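You operate a simulated robot arm through the tools that you are given. There is no shell and no other tool.

You run a simulated robot arm. Do the job below in one go: nothing can be reset, and whatever is moved stays where it is left.

## Task
Clear the press, then load the bracket and bearing from the bench.
Fine: the finished bracket goes on the blue base on the bench; push the loaded tray in.
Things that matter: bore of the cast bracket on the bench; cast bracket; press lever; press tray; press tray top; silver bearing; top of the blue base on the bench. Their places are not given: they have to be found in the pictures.

It is judged by the outcome, as a careful person would: the job done as asked, and still so three seconds after it is handed in. It fails if anything else is knocked over, pushed out of place, dropped, spilled or broken.

## Robot
A 7-joint arm with a two-finger parallel gripper, fixed in place. Base frame: the origin is on the floor under the middle of its stand, x ahead of it, y to its left, z up; the work surface is at about z = 82. Readings come in cm, rad, newtons and seconds.
It reaches about 137.2 cm from its shoulder. Its first joint turns from -2.601 to 2.601 rad. Payload 3.43 kg.
Tool frame: the origin (TCP) lies between the finger pads and is the grasp point; the fingertips stand 3 cm ahead of it; z points along the fingers, y is the line along which they close. The gripper opens to 9.4 cm. The fingers are 2.8 cm wide and 1 cm thick; the gripper's body (5 by 9.6 cm) begins 5.5 cm behind the TCP.
Orientation is told as [roll, pitch, yaw] about the base's x, y, z axes, in that order, counted from this pose: with the fingers straight down and closing along the base's y, the tool's x points along the base's -x, its y along +y and its z along -z.

## Interface
- The arm moves only by the tool move_arm. Its argument "targets" is a list of rows, each a list of 7 numbers: the shift along the tool's x, y, z in cm, then the turn, a rotation vector about the tool's x, y, z in rad, then the gripper command, from -1 (shut) to 1 (fully open), values between in proportion. In form: [[tx, ty, tz, ax, ay, az, fingers], ...]. A call has 1 to 20 rows; each row shifts and turns the commanded pose from where the row before left it, along the tool's axes as they then stand. Each row takes 0.2 s and may step no farther than 5 cm and 0.15 rad from the row before; otherwise, or with a gripper value out of range, the whole call is refused. Where a pose cannot be reached the arm comes as near as it can. A force on the tool above 90 N (or 10 N above the force at the start of the call, whichever is more), or a blocked arm, ends the call early, and 0.2 s more pass. The fingers move at their own pace (about 4.5 cm/s each) and stop on an object; they squeeze with about 27 N. The grip force told is the motor's: it shows also when the fingers shut on nothing. Time passes only in rows, and 0.2 s behind the last, so rows that do not move let the fingers close. It gives the time, the measured TCP pose, the force on the tool (base axes), the opening and the grip force at its end, in the units of the frame above (readings bear some noise), with the torque about the TCP (base axes, N m) and any sound that the robot's microphone picked up, and new pictures: "views" is both (left out), scene, wrist or none.
- Cameras (640 x 400 px; columns grow to the right, rows downward): "scene" is fixed at [39.54, 50.15, 138.81]; the picture's right is [0.88, -0.48, 0.00], its down [-0.34, -0.62, -0.71] and it looks along [0.34, 0.62, -0.71] (base axes); focal length 271 px, centre (320, 200). "wrist" rides on the gripper at [7.6, 1.4, -10.2] in the tool frame; the picture's right is [-0.18, 0.98, 0.00], its down [-0.75, -0.14, -0.64] and it looks along [-0.63, -0.12, 0.77] (tool axes); focal length 243 px, centre (320, 200).
- probe_pixels(camera, pixels): there is no depth. For up to 12 entries [column, row, z] of the newest picture of that camera ("zoom" is the newest enlarged one), the place [x, y] in the base frame at which the ray of that pixel passes the height z, good to about 0.3 cm, but the place of the scene camera against the robot may be out by one fixed shift of up to 1.2 cm in any direction. It takes no simulated time.
- zoom(camera, box): a new picture of the part [left, top, right, bottom] of that camera's present view, enlarged. It takes no simulated time.
- job_done(): hands the job in; it is judged then, once.

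Unless the task says otherwise, let go and move clear before handing in.

The tools are called after "Emit:" as a command line: name --pt "numbers of a row" for each row, then --argument value for the rest, lists and objects as JSON in quotes. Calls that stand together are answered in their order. move_arm: Moves the arm, as the interface text tells. Its arguments: {"type":"object","properties":{"targets":{"type":"array"},"views":{"type":"string","enum":["both","scene","wrist","none"]}},"required":["targets"]} The other tools are called the same way: probe_pixels (camera, pixels) gives the place at which the rays of pixels pass given heights; zoom (camera, box) takes an enlarged picture of a part of a camera's view; job_done () hands the job in.

At the start:

```text
time_s: 0.0
position: [31.79, 75.15, 112.19]
tool_rot: [0.0, 0.0, 0.002]
ft_force: [0.2, -0.1, 0.0]
torque: [0.02, -0.01, 0.04]
width: 9.38
finger_force: 0.0
```

scene: 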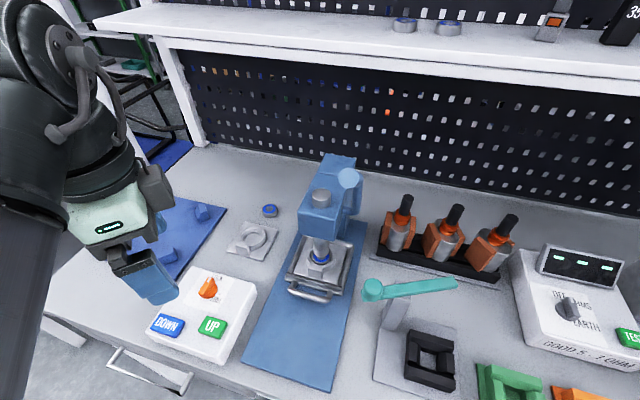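
wrist: 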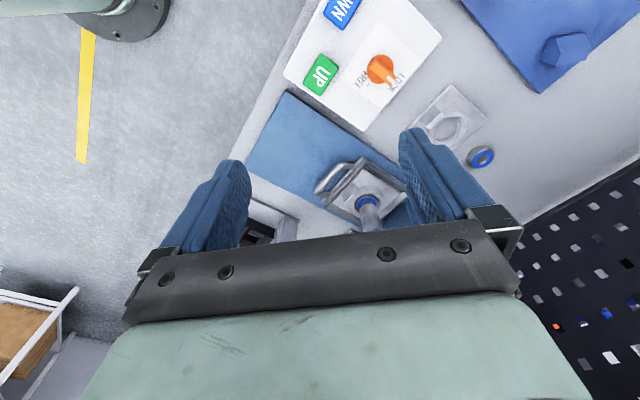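

The scene shows a blue press around pixel (320,240) with a tray and a bracket under its ram, a loose bracket at (252,240), a bearing at (269,211) and a blue base at left around (190,230). I'll zoom in on these before moving.

Emit:
zoom --camera "scene" --box '[220, 140, 400, 310]'

Emit:
zoom --camera "scene" --box '[130, 180, 300, 290]'

Emit:
zoom --camera "wrist" --box '[240, 0, 640, 240]'

Emit:
zoom --camera "scene" --box '[350, 180, 640, 400]'

```text
2.35 times, centred on (310, 225) of scene
```

zoom: 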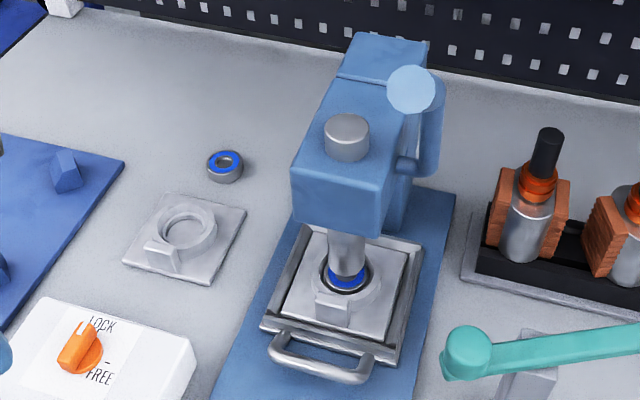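

```text
3.64 times, centred on (215, 235) of scene
```

zoom: 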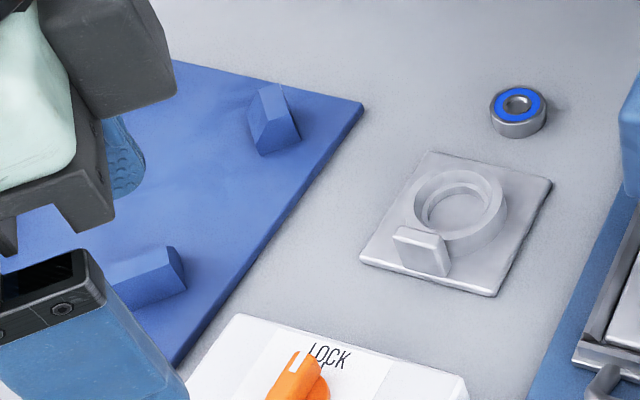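

```text
1.60 times, centred on (440, 120) of wrist
```

zoom: 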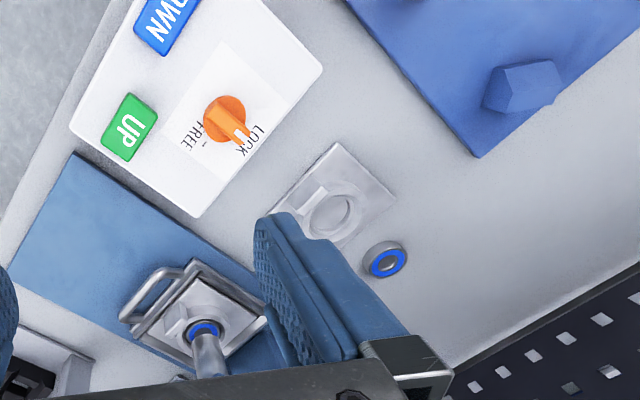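

```text
1.82 times, centred on (495, 290) of scene
```

zoom: 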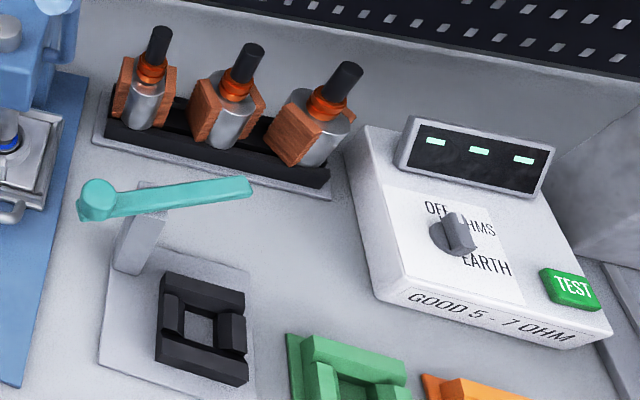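

The zooms show the finished bracket (blue-ringed bearing) under the ram at (347,275 in zoom), with a light-blue ball lever on the press's right side, and a knob panel whose role isn't clear yet. I'll probe key pixels for their places before moving.

Emit:
probe_pixels --camera "scene" --pixels '[[252, 238, 82], [252, 238, 84], [269, 211, 83], [320, 260, 84], [320, 260, 87], [308, 297, 84], [348, 178, 110], [348, 178, 100], [208, 288, 88], [320, 195, 105], [320, 195, 110], [200, 212, 84]]'

Emit:
probe_pixels --camera "wrist" --pixels '[[450, 125, 82], [450, 125, 84], [482, 157, 83], [367, 202, 84], [367, 202, 87], [325, 180, 84], [380, 70, 88], [320, 75, 86], [565, 50, 84]]'

Emit:
zoom --camera "scene" --box '[280, 140, 380, 310]'

Emit:
zoom --camera "scene" --box '[130, 250, 280, 370]'

```text
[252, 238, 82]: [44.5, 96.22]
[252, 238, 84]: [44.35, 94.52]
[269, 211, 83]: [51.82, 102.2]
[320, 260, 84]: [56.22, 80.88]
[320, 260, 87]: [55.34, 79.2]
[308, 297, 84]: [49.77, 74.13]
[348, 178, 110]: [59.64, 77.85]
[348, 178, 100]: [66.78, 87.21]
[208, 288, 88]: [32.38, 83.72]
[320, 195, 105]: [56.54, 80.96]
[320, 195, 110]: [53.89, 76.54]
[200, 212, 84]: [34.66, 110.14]
```

```text
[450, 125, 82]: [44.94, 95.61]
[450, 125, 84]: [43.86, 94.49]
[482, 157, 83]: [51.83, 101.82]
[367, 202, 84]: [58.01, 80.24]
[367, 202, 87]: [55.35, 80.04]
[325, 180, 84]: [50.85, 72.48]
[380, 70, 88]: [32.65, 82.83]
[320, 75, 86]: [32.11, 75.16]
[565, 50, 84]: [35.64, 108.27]
```

```text
2.35 times, centred on (330, 225) of scene
```

zoom: 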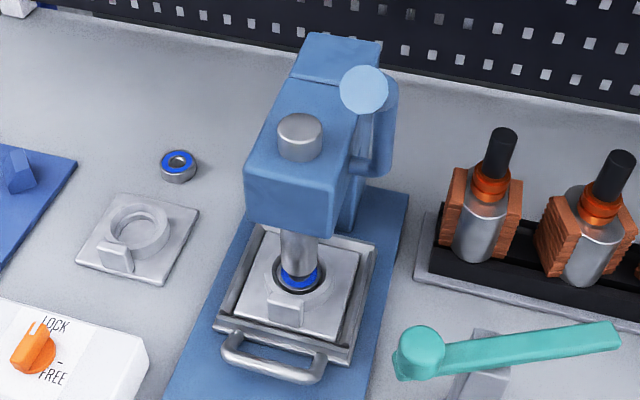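

```text
3.33 times, centred on (205, 310) of scene
```

zoom: 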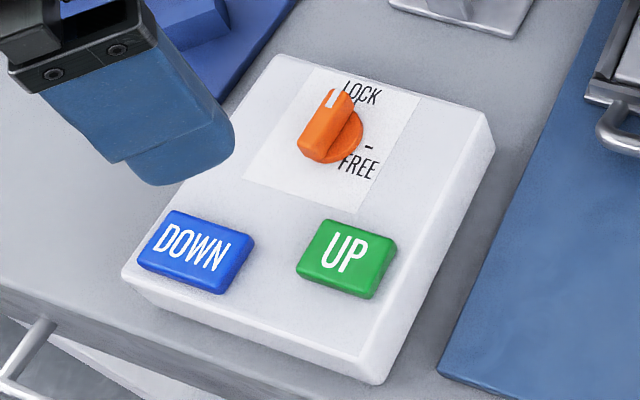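

The scene and wrist probes agree to about 1 cm: bench bracket near (44,95), bearing near (52,102), pressed bracket near (56,80). The arm hides part of the blue base at (170,235), so I'll rise and turn a little to see everything.

Emit:
move_arm --pt "0 0 -5 0 0 0 1" --pt "0 0 -5 0 0 0 1" --pt "4 0 -3 0 0 0 1" --pt "4 0 0 0 0 0 1" --pt "0 0 0 0 0 0 1"

```text
time_s: 1.2
position: [24.75, 77.89, 119.89]
tool_rot: [0.023, -0.005, 0.0]
ft_force: [-1.0, -0.5, -0.8]
torque: [0.0, 0.01, -0.01]
width: 9.4
finger_force: 0.0
out of reach, approached as far as the arm can: row 2, 3, 4
```

scene: 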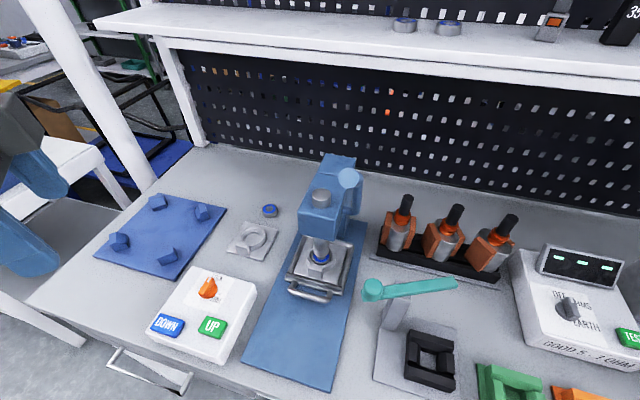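
wrist: 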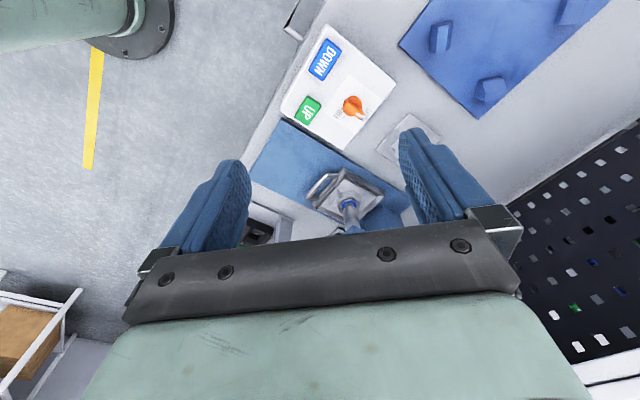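

The scene now shows the dark blue base clearly with four corner blocks at (157,202), (203,212), (119,241), (168,257). I'll zoom and probe to measure it, the bracket and the press orientation.

Emit:
zoom --camera "scene" --box '[85, 180, 285, 300]'

Emit:
probe_pixels --camera "scene" --pixels '[[95, 256, 83], [150, 195, 83], [228, 209, 83], [180, 279, 83], [157, 207, 83], [203, 219, 83], [119, 247, 83], [168, 264, 83], [228, 253, 82], [245, 222, 82], [279, 229, 82], [265, 261, 82]]'

Emit:
zoom --camera "wrist" --box '[240, 0, 640, 240]'

Emit:
probe_pixels --camera "scene" --pixels '[[242, 363, 82], [329, 391, 82], [369, 222, 82], [305, 214, 82], [148, 333, 82], [220, 366, 82], [258, 290, 86], [195, 265, 86], [379, 234, 82], [505, 285, 82]]'

```text
3.20 times, centred on (185, 240) of scene
```

zoom: 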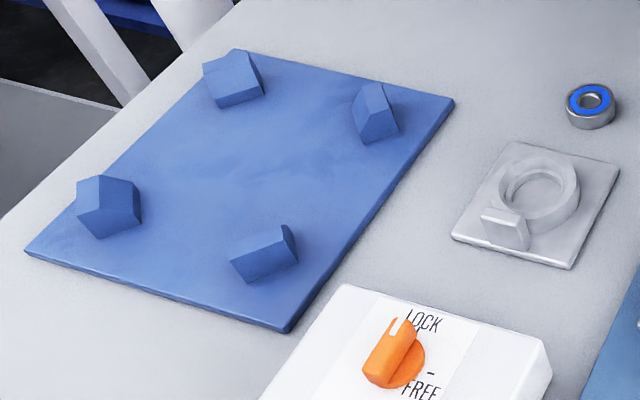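

```text
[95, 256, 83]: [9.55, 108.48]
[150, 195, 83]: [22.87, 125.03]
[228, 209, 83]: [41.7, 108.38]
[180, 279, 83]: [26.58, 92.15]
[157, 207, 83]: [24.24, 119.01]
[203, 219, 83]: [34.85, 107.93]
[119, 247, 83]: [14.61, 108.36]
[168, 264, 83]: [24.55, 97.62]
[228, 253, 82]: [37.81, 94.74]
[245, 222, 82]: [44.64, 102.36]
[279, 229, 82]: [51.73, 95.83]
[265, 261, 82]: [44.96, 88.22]
```

```text
1.60 times, centred on (440, 120) of wrist
```

zoom: 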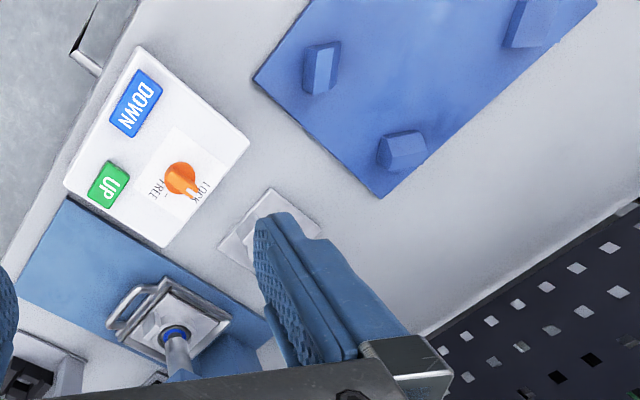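

```text
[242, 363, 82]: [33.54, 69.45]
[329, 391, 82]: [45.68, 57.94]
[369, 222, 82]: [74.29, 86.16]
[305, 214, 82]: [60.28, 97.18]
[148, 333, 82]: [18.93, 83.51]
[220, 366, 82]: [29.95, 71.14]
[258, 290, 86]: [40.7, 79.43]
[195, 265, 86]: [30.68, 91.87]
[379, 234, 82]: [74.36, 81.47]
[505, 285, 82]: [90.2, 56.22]
```

The base measures about 21x25 cm at roughly 45° yaw with four blocks, and the bracket plate is about 10x10 cm, so it must be held by its ring or lug. I'll zoom tightly on the press lever and the ring/lug.

Emit:
zoom --camera "scene" --box '[290, 145, 380, 225]'

Emit:
zoom --camera "scene" --box '[275, 215, 365, 310]'

Emit:
zoom --camera "scene" --box '[220, 195, 290, 270]'

```text
5.00 times, centred on (335, 185) of scene
```

zoom: 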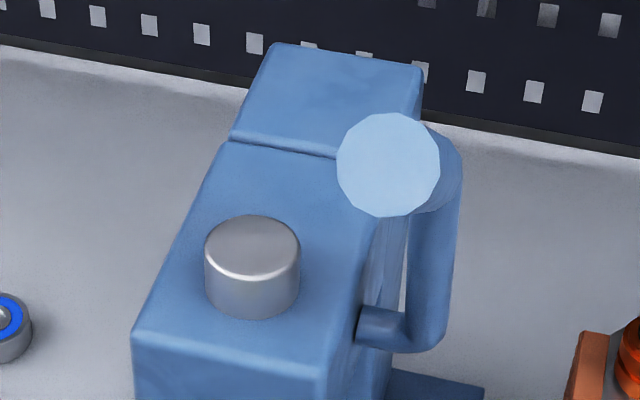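

```text
4.21 times, centred on (320, 262) of scene
```

zoom: 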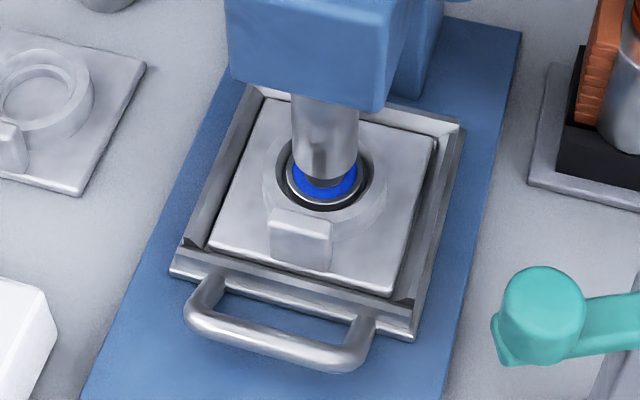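

```text
5.33 times, centred on (255, 232) of scene
```

zoom: 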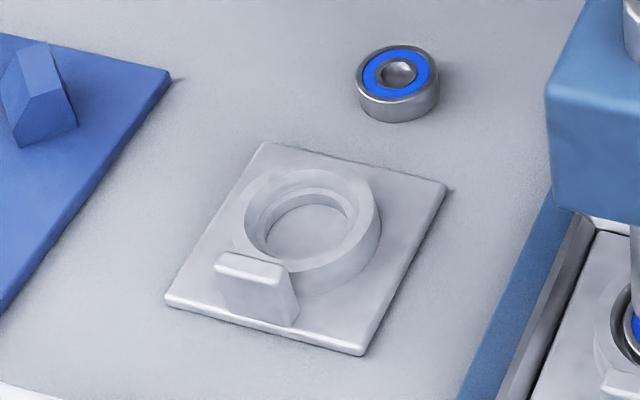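

The lever has a hub on the press's right side with an upright arm and a round light-blue knob (zoom (390,165)). I'll bring the wrist camera round to face the press from its front (yaw about 45°) for a second view.

Emit:
move_arm --pt "-3.25 -2.58 1.8 0 0 0 1" --pt "-3.25 -2.58 1.8 0 0 0 1" --pt "-3.25 -2.58 1.8 0 0 0 1" --pt "-3.25 -2.58 1.8 0 0 0 1" --pt "-3.25 -2.58 1.8 0 0 0 1" --pt "0 0 0 0 0 -0.131 1" --pt "0 0 0 0 0 -0.131 1" --pt "0 0 0 0 0 -0.131 1" --pt "0 0 0 0 0 -0.131 1" --pt "0 0 0 0 0 -0.131 1" --pt "0 0 0 0 0 -0.131 1" --pt "0 0 0 0 0 0 1"

```text
time_s: 3.8
position: [40.84, 64.94, 110.72]
tool_rot: [0.0, 0.0, 0.788]
ft_force: [0.3, -0.2, -0.7]
torque: [0.01, 0.0, -0.02]
width: 9.37
finger_force: 0.1
```

scene: 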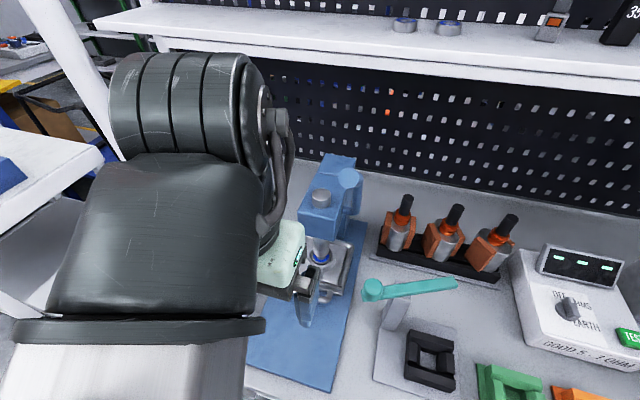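
wrist: 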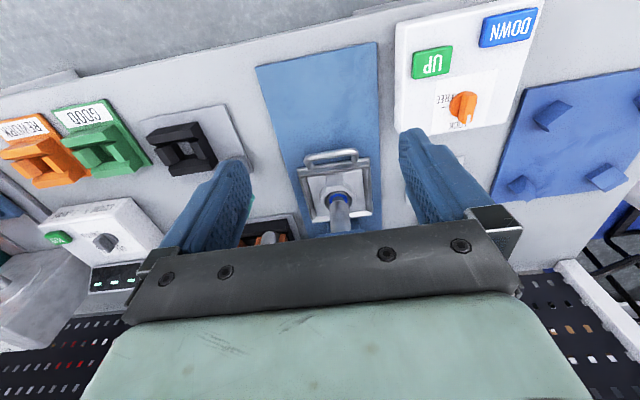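

The gripper body hides the press head from this pose, with only the tray at (335,195) visible between the fingers. I'll tilt the fingers forward about 45° in place so the wrist camera looks under the gripper at the press front and lever.

Emit:
move_arm --pt "0 0 0 0 -0.13 0 1" --pt "0 0 0 0 -0.13 0 1" --pt "0 0 0 0 -0.13 0 1" --pt "0 0 0 0 -0.13 0 1" --pt "0 0 0 0 -0.13 0 1" --pt "0 0 0 0 -0.13 0 1" --pt "0 0 0 0 0 0 1"

```text
time_s: 5.4
position: [40.9, 65.01, 110.77]
tool_rot: [0.0, -0.782, 0.786]
ft_force: [0.4, -0.1, 0.5]
torque: [-0.01, 0.02, 0.04]
width: 9.38
finger_force: 0.2
```

scene: 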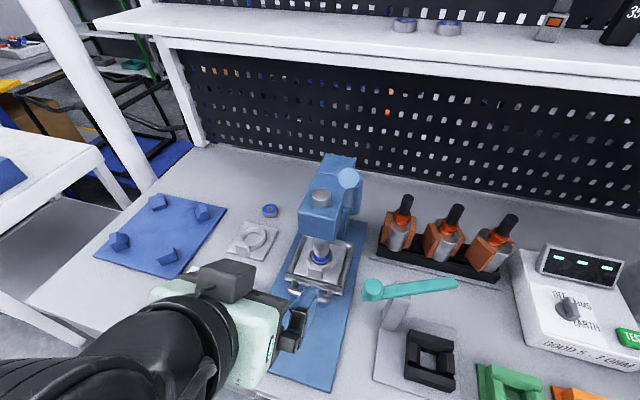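
wrist: 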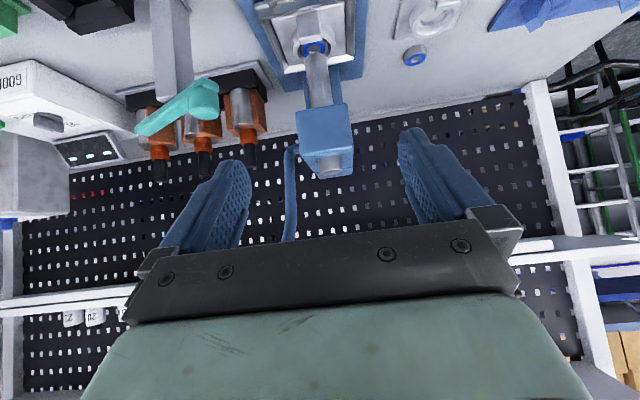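

The wrist view now shows the lever bar rising from the press's hub at (290,150) up to (290,240), where the gripper hides the knob. I'll tilt about 0.4 rad more to bring the knob into view.

Emit:
move_arm --pt "0 0 0 0 -0.13 0 1" --pt "0 0 0 0 -0.13 0 1" --pt "0 0 0 0 -0.13 0 1" --pt "0 0 0 0 0 0 1" --views "wrist"

```text
time_s: 6.4
position: [40.85, 65.13, 110.73]
tool_rot: [0.002, -1.173, 0.787]
ft_force: [0.9, -0.1, 1.1]
torque: [-0.03, 0.0, 0.0]
width: 9.4
finger_force: 0.0
```

wrist: 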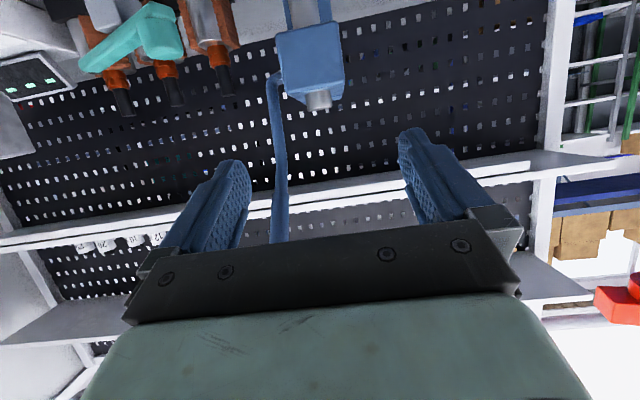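

Triangulating the lever: hub near u≈98.5, v≈-11, z≈100.5 (press axes), with the bar leaning toward the robot to a knob near z≈120. I'll raise the hand 6 cm to bring the knob into the gap between the fingers.

Emit:
move_arm --pt "-2.77 0 -1.16 0 0 0 1" --pt "-2.77 0 -1.16 0 0 0 1" --pt "0 0 0 0 0 0 1"

```text
time_s: 7.2
position: [40.7, 65.3, 116.63]
tool_rot: [0.001, -1.17, 0.786]
ft_force: [0.1, 0.5, 0.7]
torque: [0.01, 0.02, 0.01]
width: 9.4
finger_force: 0.0
```

scene: 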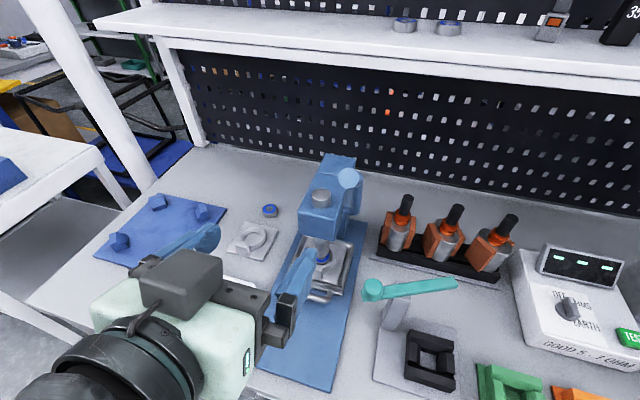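
wrist: 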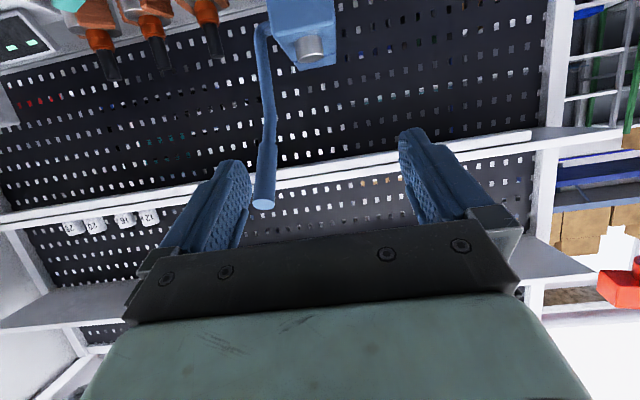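

The knob is actually a cylindrical grip (about 2 cm thick, 6.5 cm long) whose end is at wrist (263,203); triangulated at u≈85.7, v≈-10.1, z≈119.9. I'll line the open fingers up with it sideways before advancing.

Emit:
move_arm --pt "-0.4 -3.5 -0.17 0 0 0 1" --pt "-0.4 -3.5 -0.17 0 0 0 1" --pt "0 0 0 0 0 0 1"

```text
time_s: 8.0
position: [45.73, 60.12, 117.64]
tool_rot: [-0.001, -1.172, 0.784]
ft_force: [0.1, -0.8, -0.6]
torque: [0.0, 0.0, 0.03]
width: 9.41
finger_force: 0.1
```

scene: 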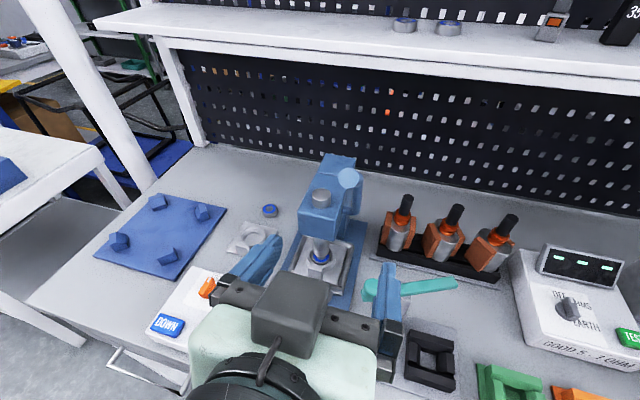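
wrist: 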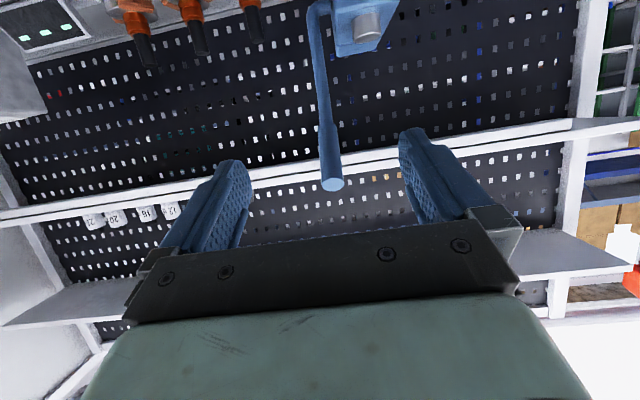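

Two wrist views agree: the grip's end is at u≈85.7, v≈-10.1, z≈119.9, and at pixel (332,184) it is centred between the open fingers. I'll advance 12 cm so the fingers straddle the grip about 2.5 cm from its end.

Emit:
move_arm --pt "-1.58 0 3.76 0 0 0 1" --pt "-1.58 0 3.76 0 0 0 1" --pt "-1.58 0 3.76 0 0 0 1" --pt "0 0 0 0 0 0 1"

```text
time_s: 9.0
position: [54.5, 68.89, 117.61]
tool_rot: [0.001, -1.17, 0.787]
ft_force: [-0.3, -0.3, -0.2]
torque: [0.05, 0.0, 0.01]
width: 9.41
finger_force: 0.1
```

scene: 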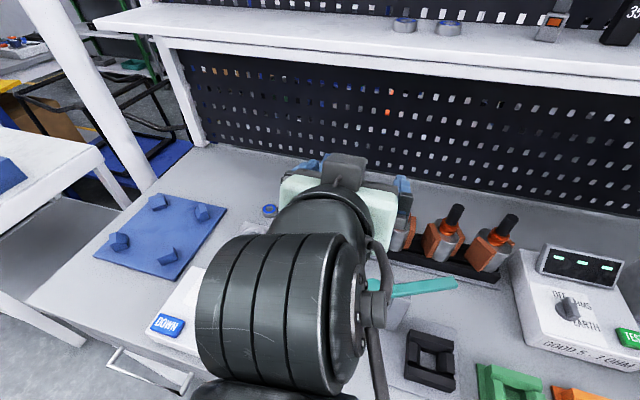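
wrist: 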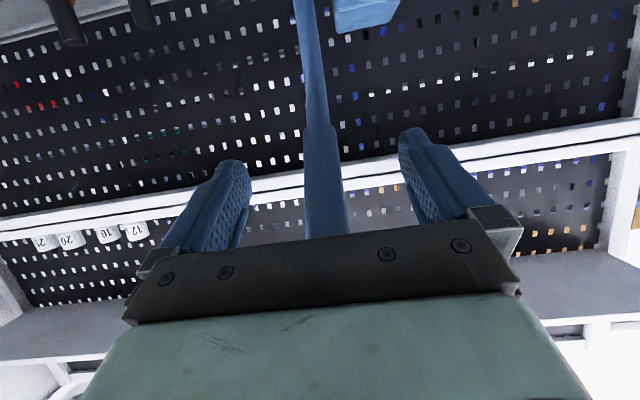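

The lever's grip runs between the fingers, centred at (325,190). I'll close on it.

Emit:
move_arm --pt "0 0 0 0 0 0 -1" --pt "0 0 0 0 0 0 -1" --pt "0 0 0 0 0 0 -1" --pt "0 0 0 0 0 0 -1" --pt "0 0 0 0 0 0 -1" --pt "0 0 0 0 0 0 -1"

```text
time_s: 10.4
position: [54.29, 68.87, 117.59]
tool_rot: [0.0, -1.17, 0.785]
ft_force: [-8.9, 8.3, -0.6]
torque: [-0.17, -0.08, -0.17]
width: 2.6
finger_force: 44.8
```

scene: 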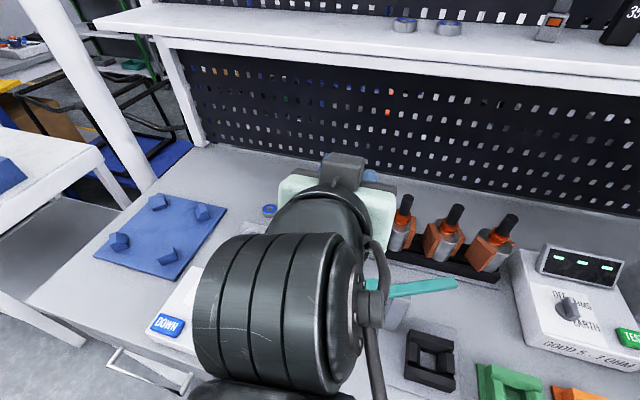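
wrist: 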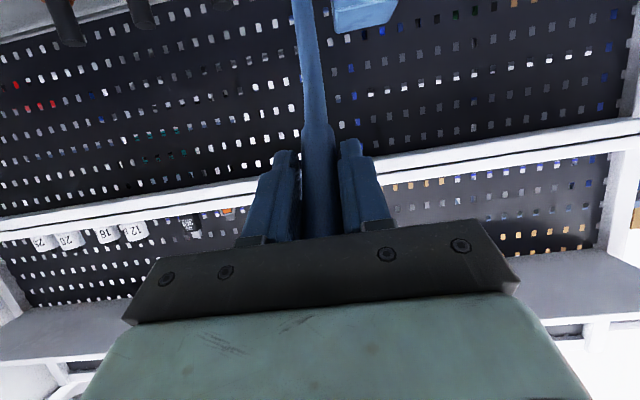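

The fingers hold the grip (width 2.6, grip force 45 N) with a small sideways load. I'll ease sideways slightly and swing the lever back/up along its arc a little, watching the ram and force.

Emit:
move_arm --pt "0 0.25 0 0 0 0 -1" --pt "-1.648 0 1.224 0 0 0 -1" --pt "-1.528 0 1.384 0 0 0 -1" --pt "0 0 0 0 0 0 -1"

```text
time_s: 11.2
position: [55.86, 70.45, 118.84]
tool_rot: [-0.001, -1.158, 0.787]
ft_force: [-12.9, -13.3, 10.2]
torque: [-0.46, 0.49, 0.07]
width: 2.58
finger_force: 44.9
stopped in row 3: the force on the tool passed its limit at 114 N (the readings are from after the stop); the commanded pose is now the measured one
```

scene: 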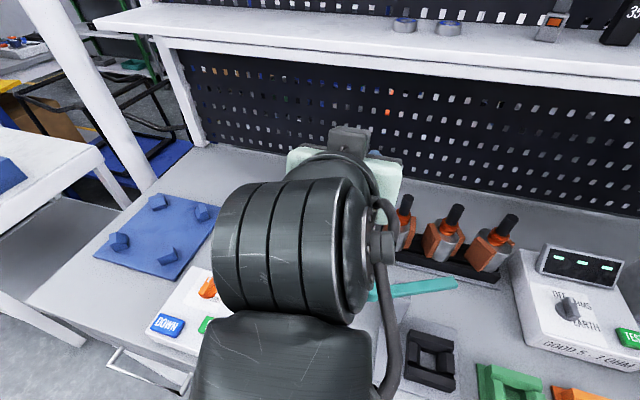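
wrist: 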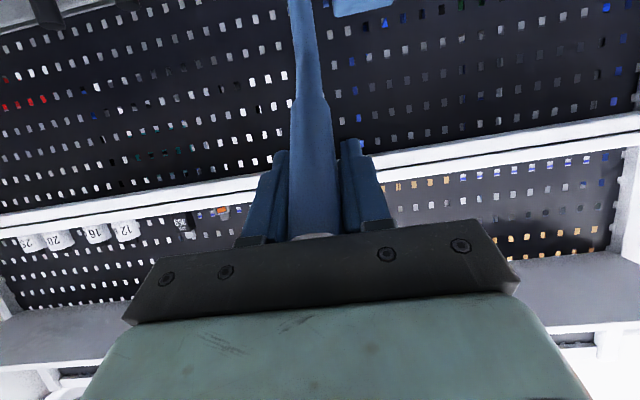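

The call stopped at 114 N and the grip slid in the fingers (its end now shows at (315,237)), so the lever didn't swing freely that way. I'll open, back off, and look at the ram and bearing from a low front view before trying anything else.

Emit:
move_arm --pt "0 0 0 0 0 0 1" --pt "0 0 0 0 0 0 1" --pt "0 0 0 0 0 0 1" --pt "0 0 0 0 0 0 1" --pt "0 0 0 0 0 0 1"

```text
time_s: 12.4
position: [55.81, 70.42, 118.94]
tool_rot: [-0.002, -1.159, 0.786]
ft_force: [-24.5, -24.1, 12.3]
torque: [-0.1, 0.04, -0.03]
width: 9.4
finger_force: 0.1
```

scene: 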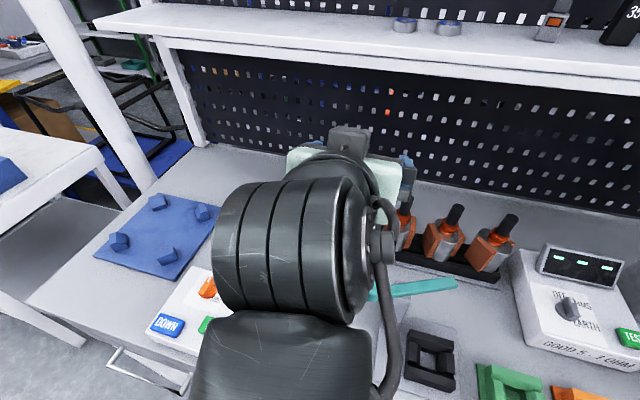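
wrist: 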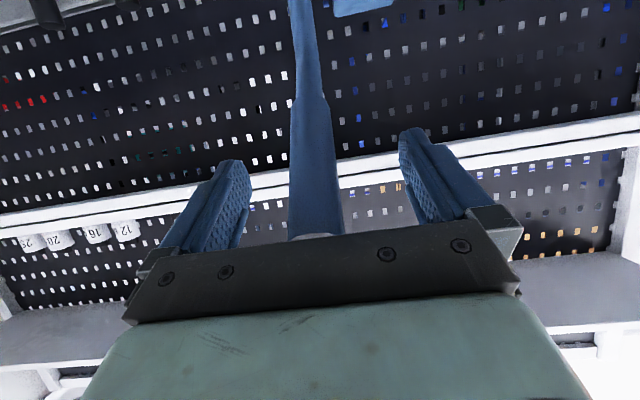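

With the fingers open the tool still reads about 34 N toward the robot, so the lever's end is pressing on the palm. I'll back straight off 12 cm and see where the lever stays.

Emit:
move_arm --pt "0.8 0 -1.83 0 0 0 1" --pt "1.6 0 -3.66 0 0 0 1" --pt "1.6 0 -3.66 0 0 0 1" --pt "1.6 0 -3.66 0 0 0 1" --pt "0 0 0 0 0 0 1"

```text
time_s: 13.6
position: [46.06, 60.76, 118.87]
tool_rot: [-0.001, -1.158, 0.786]
ft_force: [1.1, -0.1, -0.2]
torque: [0.04, 0.0, -0.01]
width: 9.4
finger_force: 0.1
```

scene: 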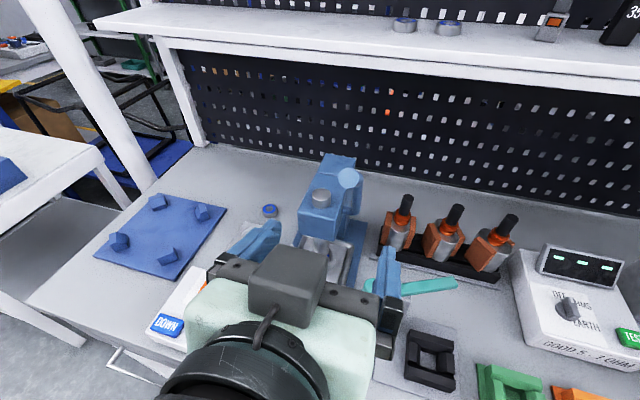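
wrist: 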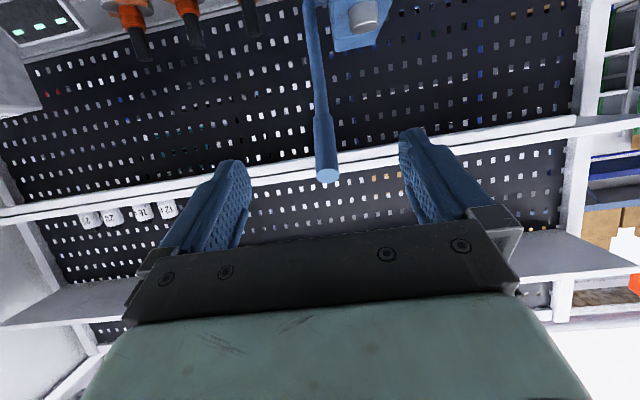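

The lever is back at the same place (348,178), so it already sits at its rear stop and the ram may in fact be raised. I'll go low in front of the press to see the ram's underside against the bearing.

Emit:
move_arm --pt "4.03 1.32 1.76 0 0 0 1" --pt "4.03 1.32 1.76 0 0 0 1" --pt "4.03 1.32 1.76 0 0 0 1" --pt "4.03 1.32 1.76 0 0 0 1" --pt "4.03 1.32 1.76 0 0 0 1" --pt "0 0 0 0 0 0 1"

```text
time_s: 15.0
position: [41.47, 65.59, 97.14]
tool_rot: [0.0, -1.156, 0.786]
ft_force: [-0.1, -0.1, 0.2]
torque: [-0.02, -0.03, 0.0]
width: 9.37
finger_force: 0.0
```

scene: 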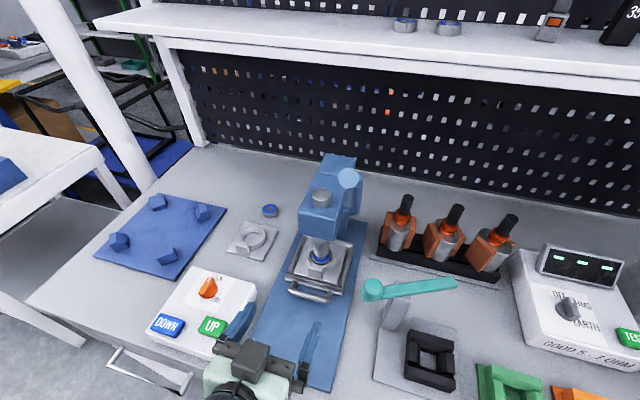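
wrist: 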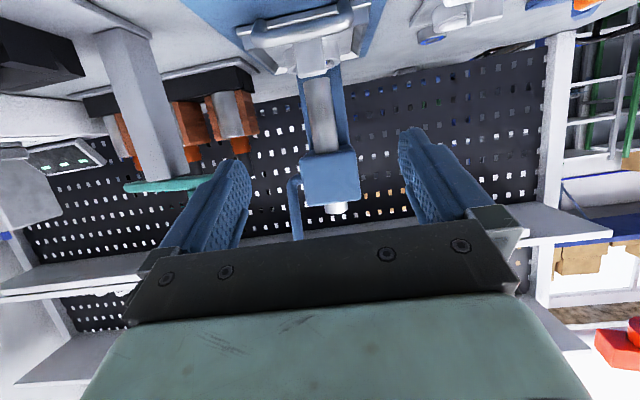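

Emit:
zoom --camera "wrist" --box '[230, 0, 390, 110]'

Emit:
zoom --camera "wrist" --box '[270, 60, 380, 240]'

Emit:
zoom --camera "scene" --box '[290, 225, 350, 275]'

```text
3.64 times, centred on (310, 55) of wrist
```

zoom: 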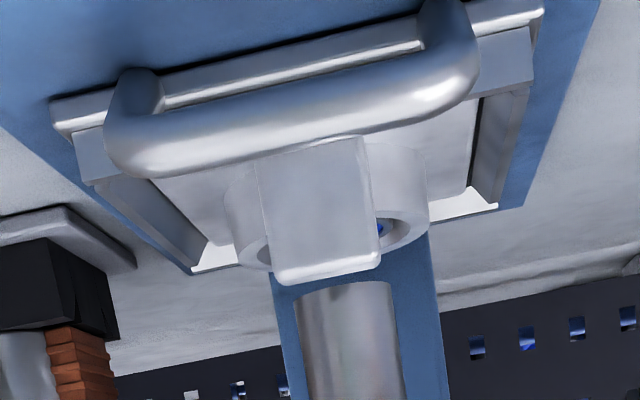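

```text
2.22 times, centred on (325, 150) of wrist
```

zoom: 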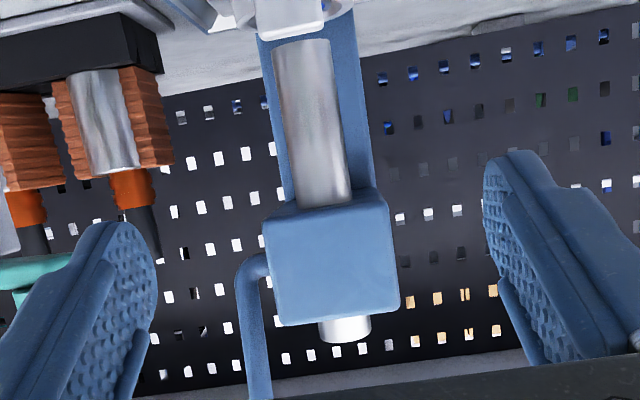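

```text
8.00 times, centred on (320, 250) of scene
```

zoom: 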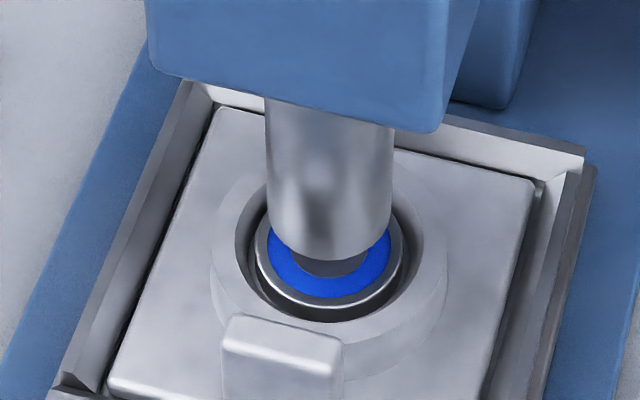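

The low view shows a clear gap: blue column is visible between the ram's end (317,79) and the bracket's lug and ring, so the ram is already raised about 1 cm clear and the lever is at its up stop. Next I'll look at the tray handle from above to plan the pull.

Emit:
move_arm --pt "0 0 0 0 0.15 0 1" --pt "0 0 0 0 0.15 0 1" --pt "0 0 0 0 0.15 0 1" --pt "0 0 0 0 0.15 0 1" --pt "0 0 0 0 0.15 0 1" --pt "-4.14 0 -0.4 0 0 0 1" --pt "-4.14 0 -0.4 0 0 0 1" --pt "0 0 0 0 0 0 1"

```text
time_s: 16.8
position: [46.75, 70.47, 100.83]
tool_rot: [0.0, -0.407, 0.783]
ft_force: [-0.1, 0.1, 0.3]
torque: [0.0, -0.01, 0.01]
width: 9.41
finger_force: 0.0
```

scene: 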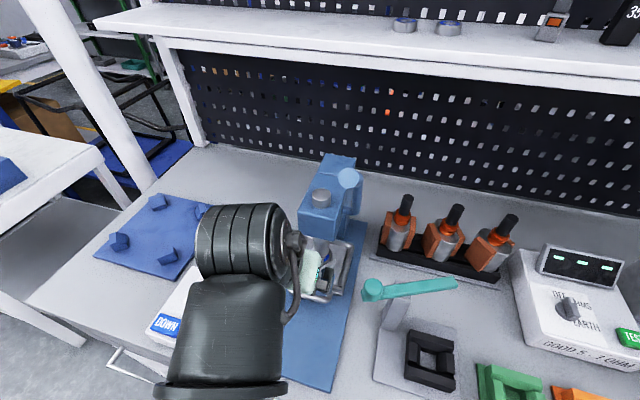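
wrist: 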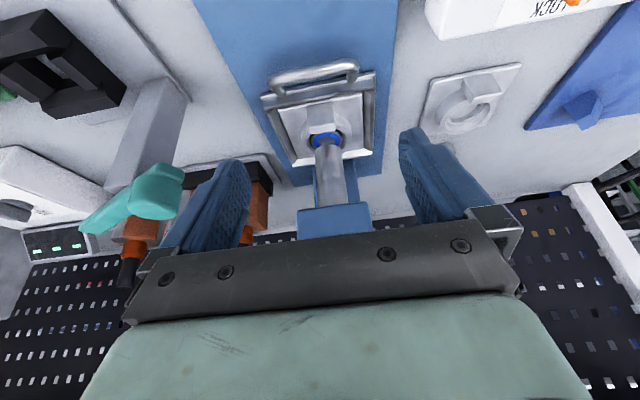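

Emit:
zoom --camera "wrist" --box '[240, 40, 400, 180]'

Emit:
zoom --camera "wrist" --box '[400, 40, 540, 150]'

Emit:
probe_pixels --camera "wrist" --pixels '[[270, 90, 86], [358, 72, 86], [314, 75, 86], [314, 75, 85], [264, 105, 84], [375, 82, 84], [297, 187, 82.5], [383, 177, 82.5], [423, 130, 82.5], [437, 80, 82.5], [521, 66, 82.5], [498, 125, 82.5]]'

```text
2.86 times, centred on (320, 110) of wrist
```

zoom: 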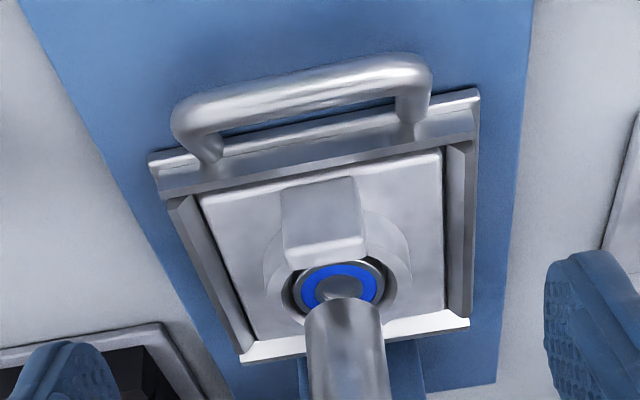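

```text
3.64 times, centred on (470, 95) of wrist
```

zoom: 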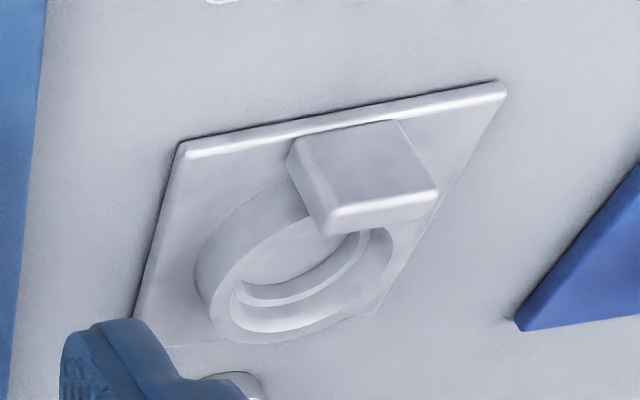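

```text
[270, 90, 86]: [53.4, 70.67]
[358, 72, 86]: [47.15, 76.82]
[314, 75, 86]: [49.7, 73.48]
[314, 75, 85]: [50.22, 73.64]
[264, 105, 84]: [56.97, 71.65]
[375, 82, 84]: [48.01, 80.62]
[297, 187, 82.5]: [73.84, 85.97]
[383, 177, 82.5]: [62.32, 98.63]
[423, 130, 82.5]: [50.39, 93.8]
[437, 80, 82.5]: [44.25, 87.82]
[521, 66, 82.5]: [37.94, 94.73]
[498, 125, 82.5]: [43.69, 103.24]
```

The handle bar is a raised bar at about u=87.1, v=-16.8, z≈86 (zoom (300,90)), roughly 9 cm long with about 2.8 cm of gap behind it. I'll back off, turn the gripper 90° so it closes along the pull direction, and lean it toward the robot.

Emit:
move_arm --pt "4.13 0 -1.78 0 0 0 1" --pt "4.13 0 -1.78 0 0 0 1" --pt "0 0 0 0 0.1357 0 1" --pt "0 0 0 0 0.1357 0 1" --pt "0 0 0 0 0.1357 0 1" --pt "0 0 0 0 0 0.1428 1" --pt "0 0 0 0 0 0.1428 1" --pt "0 0 0 0 0 0.1428 1" --pt "0 0 0 0 0 0.1428 1" --pt "0 0 0 0 0 0.1428 1" --pt "0 0 0 0 0 0.1428 1" --pt "0 0 0 0 0 0.1428 0" --pt "0 0 0 0 0 0.1428 -0.3" --pt "0 0 0 0 0 0.1428 -0.3" --pt "0 0 0 0 0 0.1428 -0.3" --pt "0 0 0 0 0 0.1428 -0.3" --pt "0 0 0 0 0 0 -0.3"

```text
time_s: 20.4
position: [40.31, 64.27, 100.72]
tool_rot: [0.0, 0.001, -0.79]
ft_force: [0.1, 0.7, -0.8]
torque: [-0.04, -0.02, 0.01]
width: 3.25
finger_force: 0.0
```

scene: 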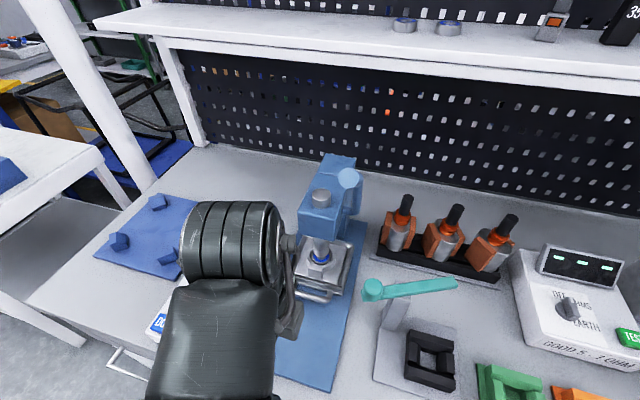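
wrist: 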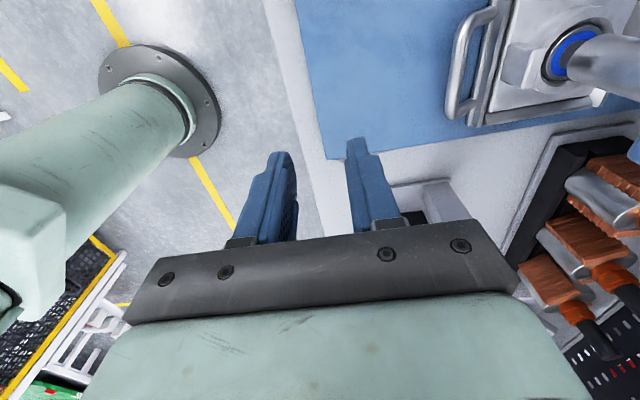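

The gripper is now turned (yaw -0.79) with a 3.25 cm opening, and the handle shows at (465,60) in the wrist view. I'll zoom and probe it from this new angle to fix its height.

Emit:
zoom --camera "wrist" --box '[420, 0, 560, 130]'

Emit:
probe_pixels --camera "wrist" --pixels '[[462, 65, 85], [462, 65, 86], [462, 65, 87], [455, 110, 86], [480, 15, 86]]'

```text
3.08 times, centred on (490, 65) of wrist
```

zoom: 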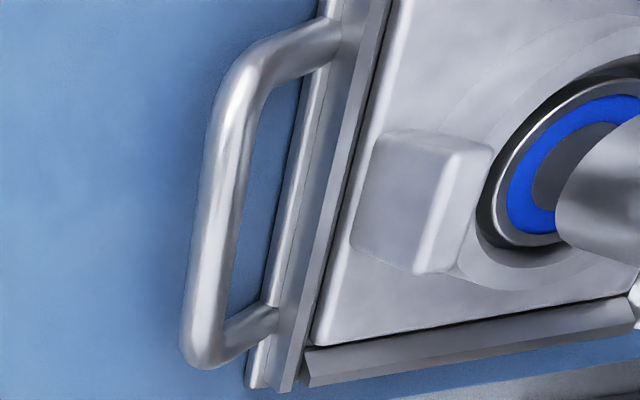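

```text
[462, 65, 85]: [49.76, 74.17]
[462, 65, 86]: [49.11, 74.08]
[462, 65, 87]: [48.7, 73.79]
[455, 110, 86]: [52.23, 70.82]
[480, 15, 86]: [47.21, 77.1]
```

Combining the views, the bar's centre is at about u=86.75, v=-17.0, z=86.1 with a 1.2 cm thickness. I'll lean the tool 0.4 rad toward the robot and go to a stand-off point 8 cm back along the approach line.

Emit:
move_arm --pt "0 0 0 -0.1333 0 0 -0.3" --pt "0 0 0 -0.1333 0 0 -0.3" --pt "0 0 0 -0.1334 0 0 -0.3" --pt "0 2.03 2.99 0 0 0 -0.3" --pt "0 2.03 2.99 0 0 0 -0.3" --pt "0 2.03 2.99 0 0 0 -0.3" --pt "0 0 0 0 0 0 -0.3"

```text
time_s: 22.0
position: [46.68, 70.76, 94.89]
tool_rot: [0.402, 0.0, -0.788]
ft_force: [0.5, -0.1, -0.8]
torque: [0.0, -0.01, 0.01]
width: 3.27
finger_force: 0.0
```

scene: 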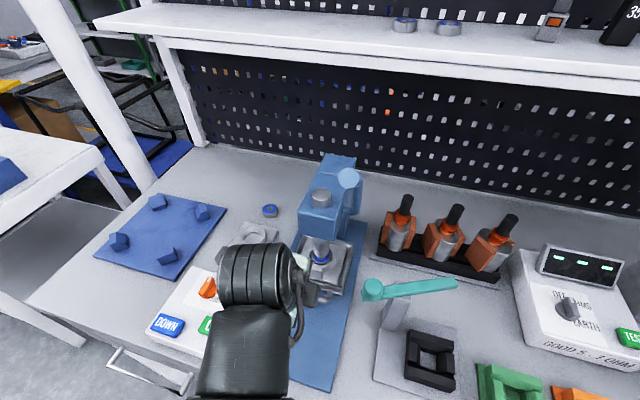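
wrist: 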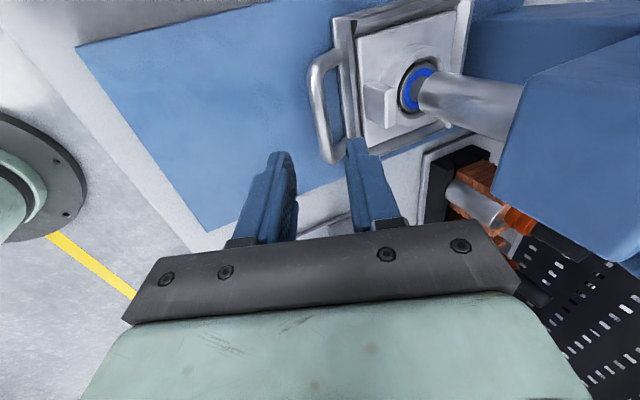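

The handle bar at wrist column ~322, row 119 lies almost exactly on the approach line between the fingers. A quick zoom to confirm the alignment before descending.

Emit:
zoom --camera "wrist" --box '[250, 30, 410, 240]'

```text
1.90 times, centred on (330, 135) of wrist
```

zoom: 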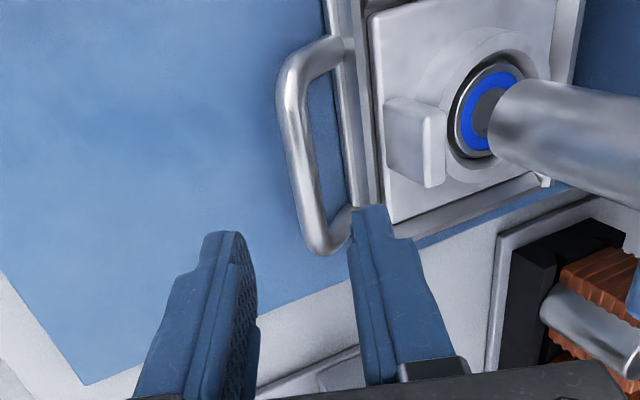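

The bar crosses the approach line at (321,119), within a millimetre or so. I'll advance 8 cm along the fingers so they straddle the bar.

Emit:
move_arm --pt "0 0.05 3 0 0 0 -0.3" --pt "0 0 2.5 0 0 0 -0.3" --pt "0 0 1.5 0 0 0 -0.3" --pt "0 0 1 0 0 0 -0.3" --pt "0 0 0 0 0 0 -0.3"

```text
time_s: 23.2
position: [48.91, 72.75, 87.65]
tool_rot: [0.4, -0.001, -0.786]
ft_force: [0.6, 0.4, -0.5]
torque: [0.03, -0.04, -0.02]
width: 3.28
finger_force: 0.0
```

scene: 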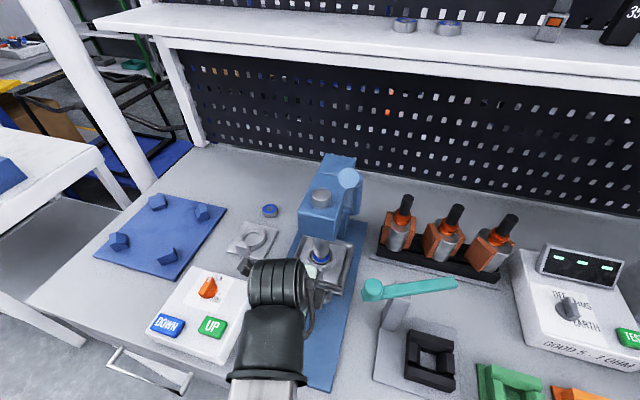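
wrist: 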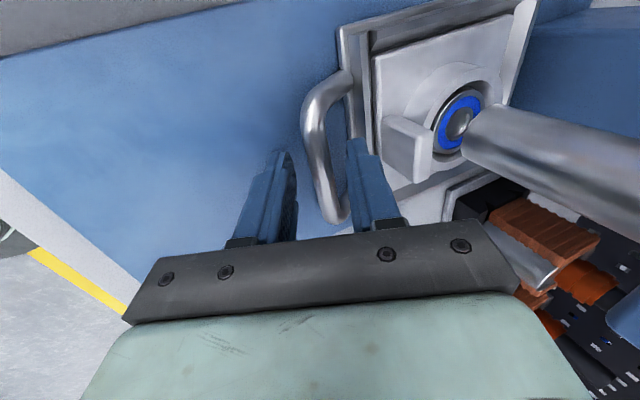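

The bar now lies between the two fingers at (325,160) with no contact force. I'll close on it.

Emit:
move_arm --pt "0 0 0 0 0 0 -1" --pt "0 0 0 0 0 0 -1" --pt "0 0 0 0 0 0 -1" --pt "0 0 0 0 0 0 -1" --views "wrist"

```text
time_s: 24.2
position: [48.97, 72.8, 87.42]
tool_rot: [0.401, -0.002, -0.786]
ft_force: [3.3, 2.8, 6.7]
torque: [-0.1, -0.29, 1.05]
width: 1.27
finger_force: 45.0
```

wrist: 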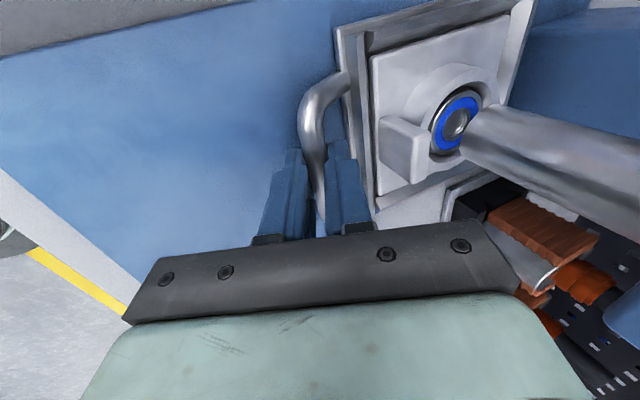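

Gripped: the fingers stopped at 1.27 cm on the bar. I'll pull the tray straight out, first 4 cm to check that it follows freely.

Emit:
move_arm --pt "0 -0.92 -0.39 0 0 0 -1" --pt "0 -0.92 -0.39 0 0 0 -1" --pt "0 -0.92 -0.39 0 0 0 -1" --pt "0 -0.92 -0.39 0 0 0 -1" --pt "0 0 0 0 0 0 -1"

```text
time_s: 25.4
position: [46.07, 69.89, 87.52]
tool_rot: [0.4, -0.001, -0.787]
ft_force: [6.5, -8.2, -2.7]
torque: [0.35, 0.51, 1.56]
width: 1.26
finger_force: 44.9
```

scene: 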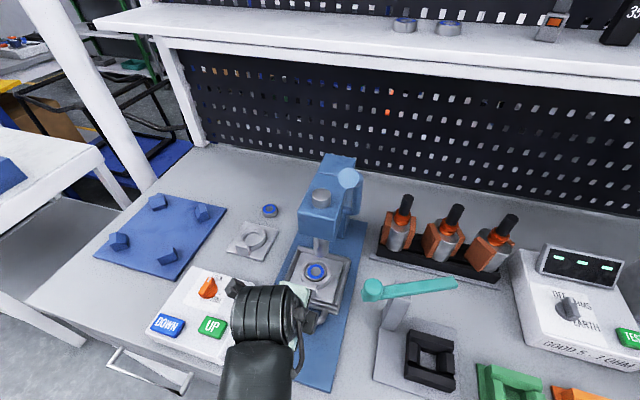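
wrist: 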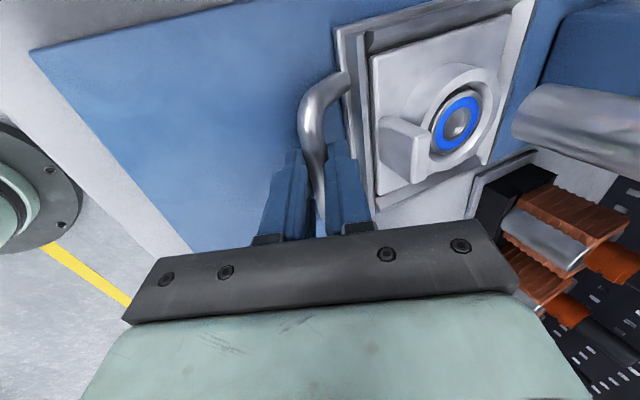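

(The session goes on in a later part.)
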